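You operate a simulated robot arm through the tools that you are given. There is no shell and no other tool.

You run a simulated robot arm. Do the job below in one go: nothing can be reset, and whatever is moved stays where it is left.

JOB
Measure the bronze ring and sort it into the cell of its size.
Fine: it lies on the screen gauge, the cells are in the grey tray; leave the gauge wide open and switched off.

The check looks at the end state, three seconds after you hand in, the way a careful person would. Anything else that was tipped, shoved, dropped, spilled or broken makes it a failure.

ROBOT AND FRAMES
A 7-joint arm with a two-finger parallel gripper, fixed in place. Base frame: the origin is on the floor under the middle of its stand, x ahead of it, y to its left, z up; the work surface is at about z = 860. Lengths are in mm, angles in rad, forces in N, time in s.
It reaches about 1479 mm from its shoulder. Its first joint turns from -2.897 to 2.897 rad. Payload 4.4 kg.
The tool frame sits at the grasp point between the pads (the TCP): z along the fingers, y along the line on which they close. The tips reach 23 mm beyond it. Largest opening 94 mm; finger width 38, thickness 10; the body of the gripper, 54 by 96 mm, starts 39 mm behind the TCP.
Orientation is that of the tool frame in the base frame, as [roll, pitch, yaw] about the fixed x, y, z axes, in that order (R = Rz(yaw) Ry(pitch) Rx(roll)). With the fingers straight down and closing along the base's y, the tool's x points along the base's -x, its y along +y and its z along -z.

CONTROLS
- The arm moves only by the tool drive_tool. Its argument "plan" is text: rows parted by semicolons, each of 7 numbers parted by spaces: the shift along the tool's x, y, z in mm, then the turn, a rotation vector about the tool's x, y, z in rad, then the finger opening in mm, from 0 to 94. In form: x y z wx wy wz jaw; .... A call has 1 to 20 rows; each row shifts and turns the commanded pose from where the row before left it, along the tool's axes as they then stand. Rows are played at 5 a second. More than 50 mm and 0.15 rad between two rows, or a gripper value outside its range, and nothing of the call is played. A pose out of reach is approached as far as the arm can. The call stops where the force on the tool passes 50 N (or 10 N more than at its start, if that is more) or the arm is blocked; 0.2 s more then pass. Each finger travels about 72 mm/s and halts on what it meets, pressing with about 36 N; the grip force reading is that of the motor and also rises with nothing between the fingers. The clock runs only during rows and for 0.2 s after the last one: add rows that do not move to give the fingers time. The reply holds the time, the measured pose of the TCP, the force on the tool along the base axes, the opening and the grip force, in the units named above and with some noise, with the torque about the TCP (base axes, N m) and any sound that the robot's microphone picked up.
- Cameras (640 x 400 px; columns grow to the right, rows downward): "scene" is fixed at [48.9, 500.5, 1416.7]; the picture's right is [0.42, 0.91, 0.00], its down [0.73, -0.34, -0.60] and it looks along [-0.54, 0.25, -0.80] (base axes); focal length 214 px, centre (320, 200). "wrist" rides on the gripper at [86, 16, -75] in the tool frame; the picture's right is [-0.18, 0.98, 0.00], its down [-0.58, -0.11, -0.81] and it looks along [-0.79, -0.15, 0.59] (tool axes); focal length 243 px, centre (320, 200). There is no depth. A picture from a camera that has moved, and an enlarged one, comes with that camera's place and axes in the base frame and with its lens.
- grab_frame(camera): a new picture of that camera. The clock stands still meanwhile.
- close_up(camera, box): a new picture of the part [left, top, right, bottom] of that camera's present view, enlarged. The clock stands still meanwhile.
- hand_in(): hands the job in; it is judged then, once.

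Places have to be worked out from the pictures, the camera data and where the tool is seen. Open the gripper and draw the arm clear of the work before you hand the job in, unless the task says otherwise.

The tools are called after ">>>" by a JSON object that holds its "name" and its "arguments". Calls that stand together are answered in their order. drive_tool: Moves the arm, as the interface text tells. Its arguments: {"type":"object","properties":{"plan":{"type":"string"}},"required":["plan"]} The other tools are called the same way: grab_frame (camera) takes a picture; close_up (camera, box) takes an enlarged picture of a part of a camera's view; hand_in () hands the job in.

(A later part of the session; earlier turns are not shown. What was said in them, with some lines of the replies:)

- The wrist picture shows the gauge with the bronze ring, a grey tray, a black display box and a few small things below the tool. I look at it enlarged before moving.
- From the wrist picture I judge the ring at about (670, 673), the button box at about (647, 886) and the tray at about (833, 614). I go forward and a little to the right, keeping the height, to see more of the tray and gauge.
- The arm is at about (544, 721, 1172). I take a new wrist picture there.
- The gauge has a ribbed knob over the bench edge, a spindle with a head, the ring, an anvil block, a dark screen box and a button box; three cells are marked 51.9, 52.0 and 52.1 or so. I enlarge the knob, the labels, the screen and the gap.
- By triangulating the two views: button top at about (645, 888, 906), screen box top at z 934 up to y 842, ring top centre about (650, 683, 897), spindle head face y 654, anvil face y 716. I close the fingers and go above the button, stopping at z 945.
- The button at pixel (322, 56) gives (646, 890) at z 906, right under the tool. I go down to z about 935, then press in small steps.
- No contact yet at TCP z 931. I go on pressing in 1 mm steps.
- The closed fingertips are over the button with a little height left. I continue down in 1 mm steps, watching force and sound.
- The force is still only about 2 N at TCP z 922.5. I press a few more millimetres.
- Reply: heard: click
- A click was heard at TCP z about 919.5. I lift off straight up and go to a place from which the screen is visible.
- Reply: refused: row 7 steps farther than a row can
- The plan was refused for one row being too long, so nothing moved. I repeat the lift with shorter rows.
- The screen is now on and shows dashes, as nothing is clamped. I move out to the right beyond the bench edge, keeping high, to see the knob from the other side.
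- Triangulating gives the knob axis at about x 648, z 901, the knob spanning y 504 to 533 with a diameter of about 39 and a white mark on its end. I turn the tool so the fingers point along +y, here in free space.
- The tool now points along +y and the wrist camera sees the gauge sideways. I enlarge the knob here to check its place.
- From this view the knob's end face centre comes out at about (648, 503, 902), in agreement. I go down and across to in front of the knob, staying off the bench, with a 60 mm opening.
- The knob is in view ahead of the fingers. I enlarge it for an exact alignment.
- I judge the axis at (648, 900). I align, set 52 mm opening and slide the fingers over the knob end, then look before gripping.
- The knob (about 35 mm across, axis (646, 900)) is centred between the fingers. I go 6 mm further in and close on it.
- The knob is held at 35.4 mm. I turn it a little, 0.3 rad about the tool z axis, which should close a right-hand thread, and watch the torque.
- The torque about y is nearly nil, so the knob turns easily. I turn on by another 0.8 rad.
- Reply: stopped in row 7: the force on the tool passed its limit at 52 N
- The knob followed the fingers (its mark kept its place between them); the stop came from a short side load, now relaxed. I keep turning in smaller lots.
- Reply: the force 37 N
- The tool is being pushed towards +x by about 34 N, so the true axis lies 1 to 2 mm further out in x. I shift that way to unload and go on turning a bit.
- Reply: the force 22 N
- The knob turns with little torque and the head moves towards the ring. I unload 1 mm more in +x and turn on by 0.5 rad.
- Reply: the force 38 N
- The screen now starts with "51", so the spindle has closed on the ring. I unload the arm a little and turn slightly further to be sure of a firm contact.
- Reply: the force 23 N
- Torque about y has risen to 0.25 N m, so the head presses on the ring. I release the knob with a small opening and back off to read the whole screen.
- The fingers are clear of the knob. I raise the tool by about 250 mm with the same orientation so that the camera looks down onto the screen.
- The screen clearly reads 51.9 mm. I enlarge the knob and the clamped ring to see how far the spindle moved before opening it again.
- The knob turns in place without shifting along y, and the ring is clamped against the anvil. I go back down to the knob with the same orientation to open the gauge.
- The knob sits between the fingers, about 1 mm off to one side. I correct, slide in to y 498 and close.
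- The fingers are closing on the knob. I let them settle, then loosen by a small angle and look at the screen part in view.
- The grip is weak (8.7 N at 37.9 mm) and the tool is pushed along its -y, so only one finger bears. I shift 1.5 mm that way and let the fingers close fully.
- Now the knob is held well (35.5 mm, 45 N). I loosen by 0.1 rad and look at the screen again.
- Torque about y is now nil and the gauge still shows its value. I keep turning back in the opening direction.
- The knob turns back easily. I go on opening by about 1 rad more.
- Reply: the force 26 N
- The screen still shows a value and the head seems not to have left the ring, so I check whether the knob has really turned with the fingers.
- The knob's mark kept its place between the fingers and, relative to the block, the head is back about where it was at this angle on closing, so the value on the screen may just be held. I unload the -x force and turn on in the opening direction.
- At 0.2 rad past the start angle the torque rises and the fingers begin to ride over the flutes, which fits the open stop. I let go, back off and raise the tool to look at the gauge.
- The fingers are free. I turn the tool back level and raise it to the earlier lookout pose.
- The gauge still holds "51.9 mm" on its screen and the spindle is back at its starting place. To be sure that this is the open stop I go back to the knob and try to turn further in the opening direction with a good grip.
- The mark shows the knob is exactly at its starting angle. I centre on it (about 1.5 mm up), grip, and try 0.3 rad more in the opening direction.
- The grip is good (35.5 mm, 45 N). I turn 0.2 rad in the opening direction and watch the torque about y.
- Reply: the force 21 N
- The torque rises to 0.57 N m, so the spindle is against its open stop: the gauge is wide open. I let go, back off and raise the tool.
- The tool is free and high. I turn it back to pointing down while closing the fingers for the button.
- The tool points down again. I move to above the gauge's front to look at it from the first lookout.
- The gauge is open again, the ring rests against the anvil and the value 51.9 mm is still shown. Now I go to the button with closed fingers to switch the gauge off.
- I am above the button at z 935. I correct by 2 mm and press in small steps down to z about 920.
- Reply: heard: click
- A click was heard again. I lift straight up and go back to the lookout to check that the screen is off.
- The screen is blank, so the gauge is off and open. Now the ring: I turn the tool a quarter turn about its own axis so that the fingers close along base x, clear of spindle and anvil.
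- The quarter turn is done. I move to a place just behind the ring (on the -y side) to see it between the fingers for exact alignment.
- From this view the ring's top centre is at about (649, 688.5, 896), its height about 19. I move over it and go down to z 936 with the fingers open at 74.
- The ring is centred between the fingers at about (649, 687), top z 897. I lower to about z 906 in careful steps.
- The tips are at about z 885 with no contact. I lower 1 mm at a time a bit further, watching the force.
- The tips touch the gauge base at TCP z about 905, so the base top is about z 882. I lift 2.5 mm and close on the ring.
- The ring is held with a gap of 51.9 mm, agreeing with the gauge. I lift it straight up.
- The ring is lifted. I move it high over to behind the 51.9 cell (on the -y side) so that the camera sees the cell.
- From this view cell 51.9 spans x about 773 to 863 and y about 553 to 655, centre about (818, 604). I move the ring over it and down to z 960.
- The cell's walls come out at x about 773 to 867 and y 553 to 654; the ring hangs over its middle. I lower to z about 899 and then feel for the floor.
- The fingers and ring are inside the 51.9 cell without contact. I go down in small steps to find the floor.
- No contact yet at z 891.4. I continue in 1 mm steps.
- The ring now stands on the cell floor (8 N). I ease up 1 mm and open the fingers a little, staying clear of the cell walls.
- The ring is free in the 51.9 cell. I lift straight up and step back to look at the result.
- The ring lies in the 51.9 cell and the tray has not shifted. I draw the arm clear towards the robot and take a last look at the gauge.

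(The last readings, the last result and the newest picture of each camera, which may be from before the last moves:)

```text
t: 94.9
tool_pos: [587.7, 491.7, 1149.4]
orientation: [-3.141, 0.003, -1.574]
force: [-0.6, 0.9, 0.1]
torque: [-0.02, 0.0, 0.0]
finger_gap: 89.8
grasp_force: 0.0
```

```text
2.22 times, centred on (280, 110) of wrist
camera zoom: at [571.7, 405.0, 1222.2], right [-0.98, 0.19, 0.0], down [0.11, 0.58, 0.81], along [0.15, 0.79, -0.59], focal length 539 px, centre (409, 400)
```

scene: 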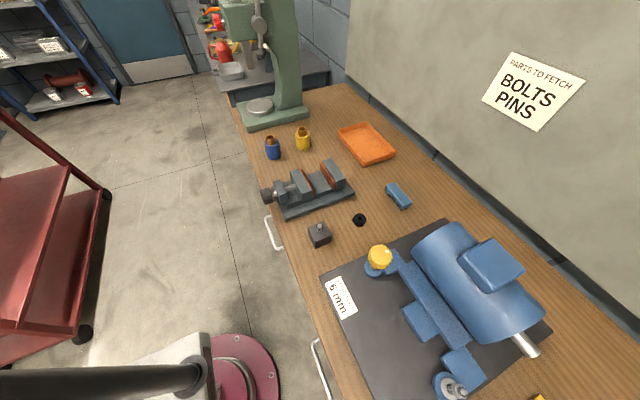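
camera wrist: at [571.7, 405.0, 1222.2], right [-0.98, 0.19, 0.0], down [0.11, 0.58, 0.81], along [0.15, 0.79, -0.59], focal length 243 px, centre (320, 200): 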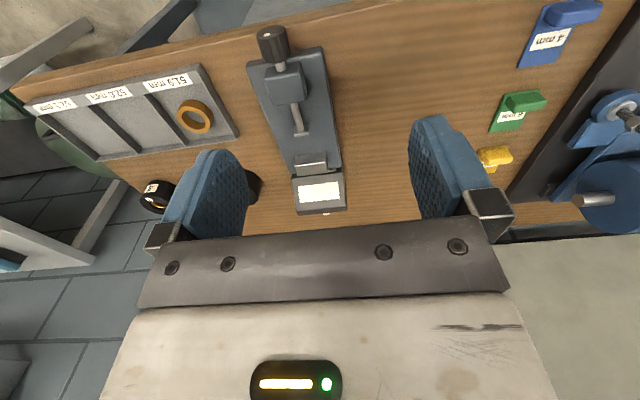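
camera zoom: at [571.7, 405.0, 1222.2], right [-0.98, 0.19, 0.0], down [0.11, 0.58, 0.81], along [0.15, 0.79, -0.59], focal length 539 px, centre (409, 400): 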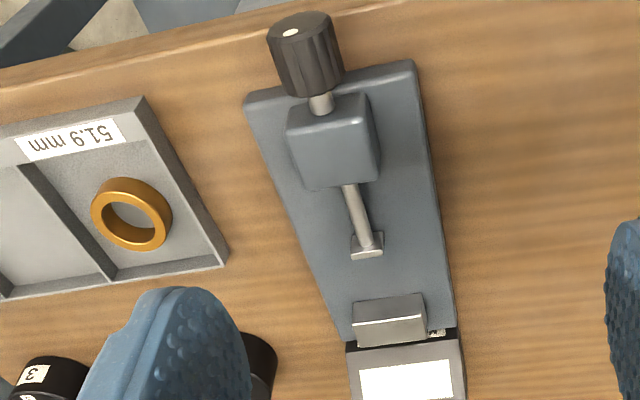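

Everything looks right, but when I let go of the knob I had turned the tool back 0.2 rad, so I check the knob's mark closely to see whether it is still at its open stop.

>>> {"name": "close_up", "arguments": {"camera": "wrist", "box": [240, 10, 320, 60]}}

>>> {"name": "close_up", "arguments": {"camera": "wrist", "box": [250, 90, 360, 160]}}

```text
8.00 times, centred on (280, 35) of wrist
camera zoom: at [571.7, 405.0, 1222.2], right [-0.98, 0.19, 0.0], down [0.11, 0.58, 0.81], along [0.15, 0.79, -0.59], focal length 1941 px, centre (640, 1520)
```

zoom: 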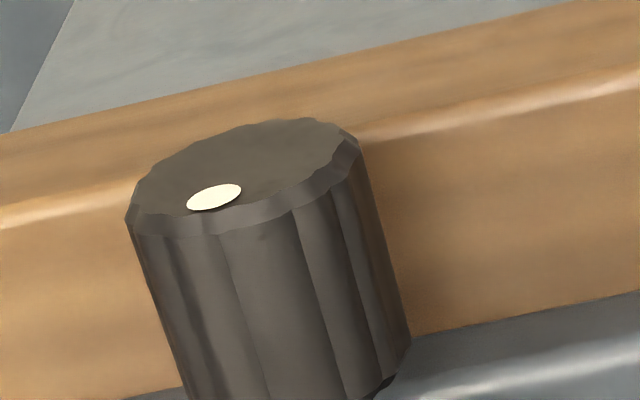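

```text
5.71 times, centred on (305, 125) of wrist
camera zoom: at [571.7, 405.0, 1222.2], right [-0.98, 0.19, 0.0], down [0.11, 0.58, 0.81], along [0.15, 0.79, -0.59], focal length 1386 px, centre (406, 629)
```

zoom: 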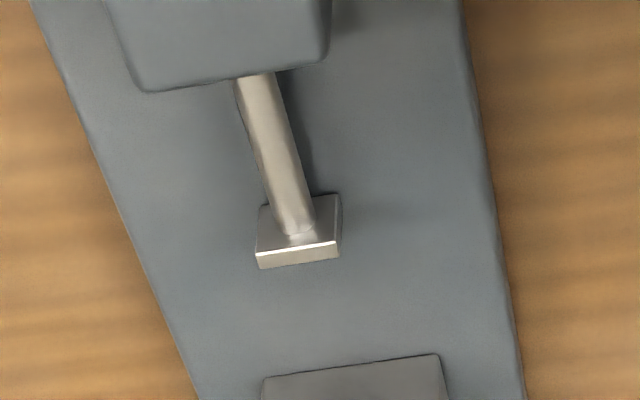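

The mark shows the knob now about 0.2 rad towards closed from its start, because the fingers had slipped at the stop before I turned back. I will turn it to the stop again; first I go back off the bench with the tool turned.

>>> {"name": "drive_tool", "arguments": {"plan": "46 11 8 0 0 0 50; 46 11 8 0 0 0 50; 46 11 8 0 0 0 50; 0 0 0 0 0 0.1428 50; 0 0 0 0 0 0.1428 50; 0 0 0 0 0 0.1428 50; 0 0 0 0 0 0.1428 50; 0 0 0 0 0 0.1428 50; 0 0 0 0 0 0.1428 50; 0 0 0 0 0 0.1428 50; 0 0 0 0 0 0.1428 50; 0 0 0 0 0 0.1428 50; 0 0 0 0 0 0.1428 50; 0 0 0 0 0 0.1428 50; 0 0 0 0 0 0 50; 0 0 0 0 0 0 50"}}

```text
t: 98.3
tool_pos: [555.3, 355.3, 1126.1]
orientation: [3.141, 0.001, 3.137]
force: [-0.7, 0.9, 0.1]
torque: [0.0, 0.0, 0.01]
finger_gap: 49.8
grasp_force: 0.0
```

The tool is upright again off the bench. I tip it to point along +y and give it 0.3 rad of roll for the opening turn.

>>> {"name": "drive_tool", "arguments": {"plan": "0 0 0 -0.1309 0 0 48; 0 0 0 -0.1309 0 0 48; 0 0 0 -0.1309 0 0 48; 0 0 0 -0.1309 0 0 48; 0 0 0 -0.1309 0 0 48; 0 0 0 -0.1309 0 0 48; 0 0 0 -0.1309 0 0 48; 0 0 0 -0.1309 0 0 48; 0 0 0 -0.1309 0 0 48; 0 0 0 -0.1309 0 0 48; 0 0 0 -0.1309 0 0 48; 0 0 0 -0.1309 0 0 48; 0 0 0 0 0 0 48; 0 0 0 0 0 0 48"}}

>>> {"name": "close_up", "arguments": {"camera": "wrist", "box": [110, 70, 230, 175]}}

```text
t: 101.3
tool_pos: [555.9, 356.1, 1126.5]
orientation: [1.569, 0.001, 3.141]
force: [-0.6, 0.3, 0.4]
torque: [-0.02, -0.02, -0.02]
finger_gap: 48.0
grasp_force: 0.0
```

```text
3.81 times, centred on (170, 122) of wrist
camera zoom: at [468.1, 279.9, 1140.5], right [0.18, 0.0, 0.98], down [0.58, -0.81, -0.11], along [0.79, 0.59, -0.15], focal length 924 px, centre (891, 495)
```

zoom: 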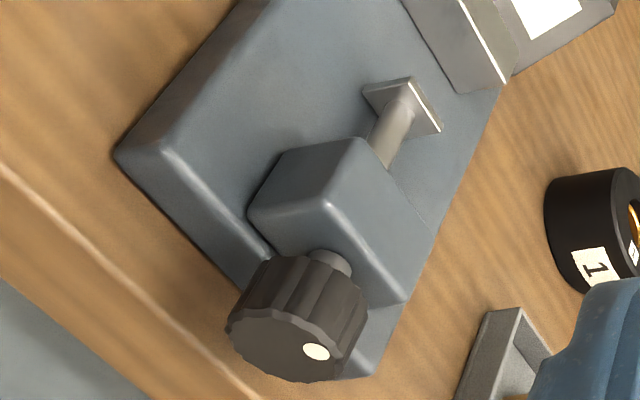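

I see the knob and head as expected. I return to in front of the knob and add the 0.3 rad roll there.

>>> {"name": "drive_tool", "arguments": {"plan": "-18.6 -45.2 0 0 0 0 48; -18.6 -45.2 0 0 0 0 48; -18.6 -45.2 0 0 0 0 48; -18.6 -45.2 0 0 0 0 48; -18.6 -45.2 0 0 0 0 48; 0 0 40 0 0 0 48; 0 0 40 0 0 0 48; 0 0 30 0 0 0 48; 0 0 0 0 0 0.1 48; 0 0 0 0 0 0.1 48; 0 0 0 0 0 0.1 48; 0 0 0 0 0 0 48; 0 0 0 0 0 0 48"}}

>>> {"name": "close_up", "arguments": {"camera": "wrist", "box": [200, 50, 440, 230]}}

```text
t: 104.1
tool_pos: [648.0, 465.2, 900.2]
orientation: [1.569, -0.299, 3.139]
force: [-0.4, 0.8, 0.5]
torque: [-0.01, 0.01, 0.0]
finger_gap: 48.0
grasp_force: 0.0
```

```text
2.22 times, centred on (320, 140) of wrist
camera zoom: at [570.1, 390.0, 939.8], right [0.47, 0.0, 0.88], down [0.52, -0.81, -0.28], along [0.71, 0.59, -0.38], focal length 539 px, centre (320, 333)
```

zoom: 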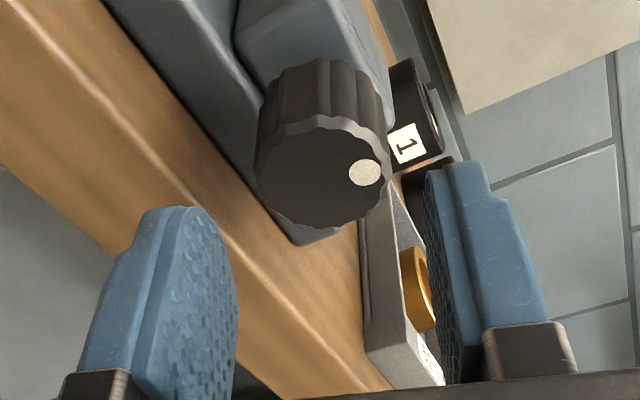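

The knob indeed stands about 0.3 rad from its start. I slide in, grip it and check the grip.

>>> {"name": "drive_tool", "arguments": {"plan": "0 0 15 0 0 0 48; 0 0 15 0 0 0 48; 0 0 0 0 0 0 30; 0 0 0 0 0 0 30; 0 0 0 0 0 0 30; 0 0 0 0 0 0 30"}}

```text
t: 105.5
tool_pos: [648.4, 495.4, 900.7]
orientation: [1.569, -0.298, 3.139]
force: [4.9, -16.6, 24.5]
torque: [0.36, -0.03, 0.1]
finger_gap: 35.6
grasp_force: 45.1
```

The grip is firm; the tool is pushed up a little, so I shift 1 mm up and turn back 0.3 rad towards the open stop.

>>> {"name": "drive_tool", "arguments": {"plan": "0 1 0 0 0 0 30; 0 0 0 0 0 -0.08 30; 0 0 0 0 0 -0.08 30; 0 0 0 0 0 -0.08 30; 0 0 0 0 0 0 30"}}

```text
t: 106.7
tool_pos: [648.4, 495.6, 899.7]
orientation: [1.57, -0.062, 3.139]
force: [9.0, 10.6, -3.3]
torque: [-0.6, 0.21, -0.84]
finger_gap: 35.7
grasp_force: 45.4
```

Torque about y is 0.21 N m, so the stop is near. I turn 0.06 rad more to seat it.

>>> {"name": "drive_tool", "arguments": {"plan": "0 0 0 0 0 -0.03 30; 0 0 0 0 0 -0.03 30; 0 0 0 0 0 0 30"}}

```text
t: 107.5
tool_pos: [648.2, 495.7, 900.3]
orientation: [1.569, 0.001, 3.14]
force: [-4.7, 7.0, -4.7]
torque: [-0.39, 0.24, 0.04]
finger_gap: 35.9
grasp_force: 45.0
```

The torque stays at 0.24 N m with the fingers starting to ride up: the knob is on its open stop. I let go without turning back, and withdraw along -y.

>>> {"name": "drive_tool", "arguments": {"plan": "0 0 0 0 0 0 40; 0 0 0 0 0 0 48; 0 0 0 0 0 0 48; 0 0 -10 0 0 0 48; 0 0 -20 0 0 0 48; 0 0 0 0 0 0 48; 0 0 0 0 0 0 48"}}

>>> {"name": "close_up", "arguments": {"camera": "wrist", "box": [200, 50, 440, 230]}}

```text
t: 109.1
tool_pos: [648.8, 464.7, 900.0]
orientation: [1.57, -0.002, 3.14]
force: [0.3, -0.1, 0.5]
torque: [0.02, 0.02, 0.05]
finger_gap: 48.2
grasp_force: 0.0
```

```text
2.22 times, centred on (320, 140) of wrist
camera zoom: at [561.5, 389.4, 915.9], right [0.18, 0.0, 0.98], down [0.58, -0.81, -0.11], along [0.79, 0.59, -0.15], focal length 539 px, centre (320, 333)
```

zoom: 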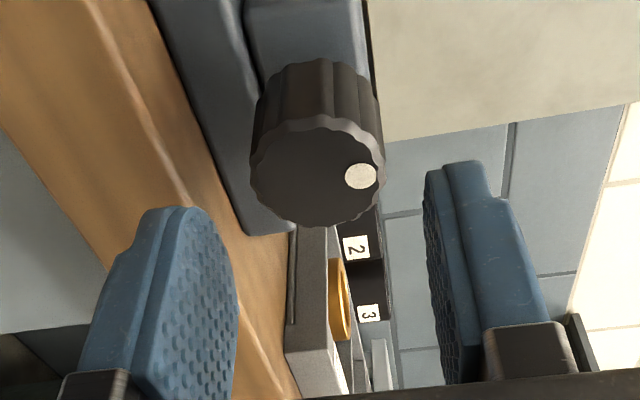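

The mark is back at its starting place, so the gauge is wide open. I withdraw off the bench and up, and open the gripper for a last look.

>>> {"name": "drive_tool", "arguments": {"plan": "0 0 -40 0 0 0 48; 0 0 -40 0 0 0 48; 19 44 0 0 0 0 48; 19 44 0 0 0 0 48; 19 44 0 0 0 0 60; 19 44 0 0 0 0 80; 19 44 0 0 0 0 90; 0 40 -35 0 0 0 90; 0 0 0 0 0 0 90; 0 0 0 0 0 0 90"}}

>>> {"name": "grab_frame", "arguments": {"camera": "wrist"}}

>>> {"name": "close_up", "arguments": {"camera": "wrist", "box": [100, 10, 300, 190]}}

```text
refused: row 8 steps farther than a row can; nothing moved
```

```text
taken
camera wrist: at [561.5, 389.4, 915.9], right [0.18, 0.0, 0.98], down [0.58, -0.81, -0.11], along [0.79, 0.59, -0.15], focal length 243 px, centre (320, 200)
```

wrist: 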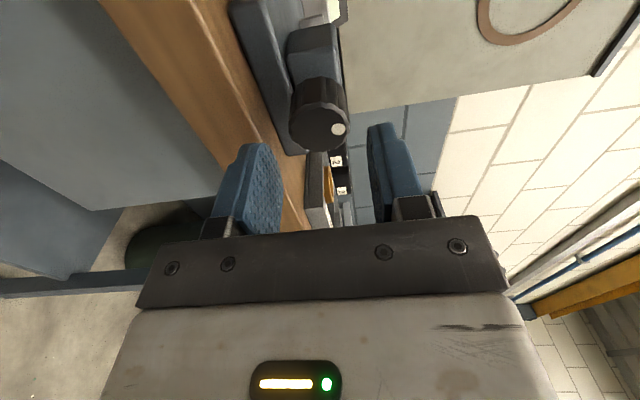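

```text
2.22 times, centred on (200, 100) of wrist
camera zoom: at [561.5, 389.4, 915.9], right [0.18, 0.0, 0.98], down [0.58, -0.81, -0.11], along [0.79, 0.59, -0.15], focal length 539 px, centre (587, 422)
```

zoom: 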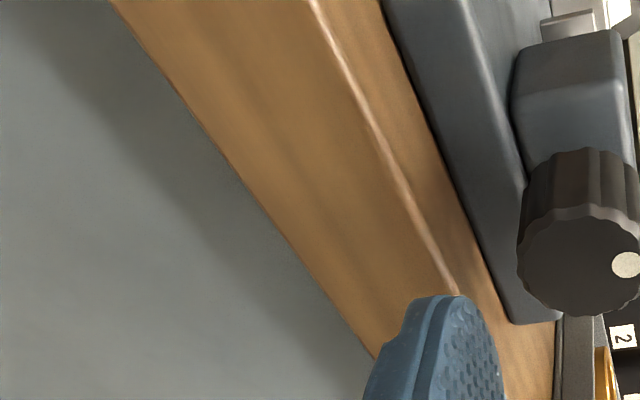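

One row was too long and nothing moved. I repeat the withdrawal with shorter rows.

>>> {"name": "drive_tool", "arguments": {"plan": "0 0 -40 0 0 0 48; 0 0 -40 0 0 0 48; 19 44 0 0 0 0 48; 19 44 0 0 0 0 48; 19 44 0 0 0 0 60; 19 44 0 0 0 0 80; 19 44 0 0 0 0 90; 0 30 -30 0 0 0 90; 0 0 0 0 0 0 90; 0 0 0 0 0 0 90"}}

>>> {"name": "grab_frame", "arguments": {"camera": "wrist"}}

>>> {"name": "close_up", "arguments": {"camera": "wrist", "box": [100, 10, 300, 190]}}

```text
t: 111.3
tool_pos: [553.8, 356.1, 1149.2]
orientation: [1.569, 0.0, 3.141]
force: [-0.3, 0.3, 0.1]
torque: [0.0, -0.01, 0.0]
finger_gap: 90.2
grasp_force: 0.1
```

```text
taken
camera wrist: at [466.5, 282.0, 1165.0], right [0.18, 0.0, 0.98], down [0.58, -0.81, -0.11], along [0.79, 0.59, -0.15], focal length 243 px, centre (320, 200)
```

wrist: 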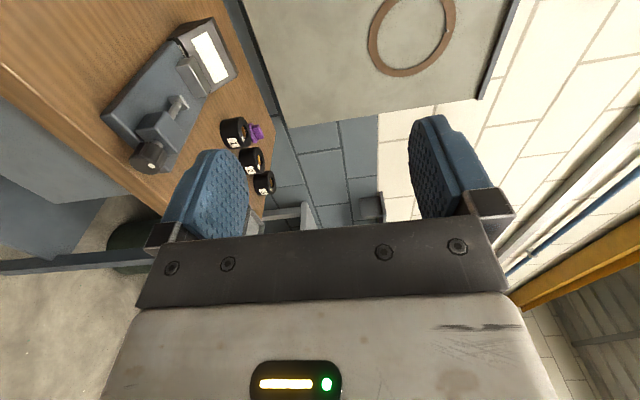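

```text
2.22 times, centred on (200, 100) of wrist
camera zoom: at [466.5, 282.0, 1165.0], right [0.18, 0.0, 0.98], down [0.58, -0.81, -0.11], along [0.79, 0.59, -0.15], focal length 539 px, centre (587, 422)
```

zoom: 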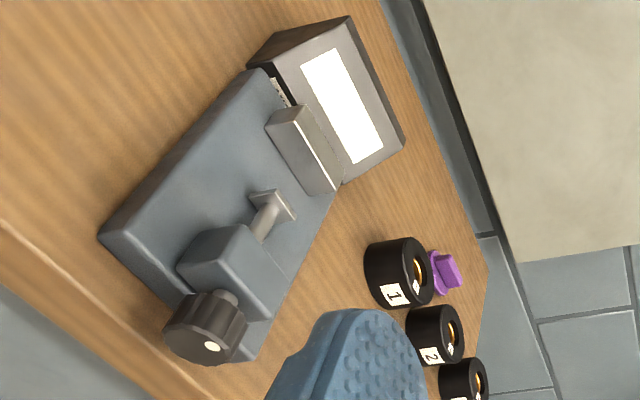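

The screen is blank, the spindle is at its open stop, the ring is in the 51.9 mm cell, the other items stand as before, and the arm is clear with the gripper open. I hand the job in.

>>> {"name": "hand_in", "arguments": {}}

```text
The job is handed in.
```

The bronze ring measured 51.9 mm on the gauge, and I put it in the 51.9 mm cell of the grey tray. The gripper's own reading while holding the ring also came out at about 51.9 mm.

- **Gauge:** it is switched off, with a blank screen. The spindle is turned back to its open stop. After the ring was placed I saw the knob sitting about 0.3 rad off the stop, so I went back and turned it fully open again.
- **Surroundings:** in the last pictures the tray, the numbered black rings and the other items stood where they were before.
- **Arm:** it is clear of the bench with the gripper open.

The job is handed in; I have no result back from the check yet.
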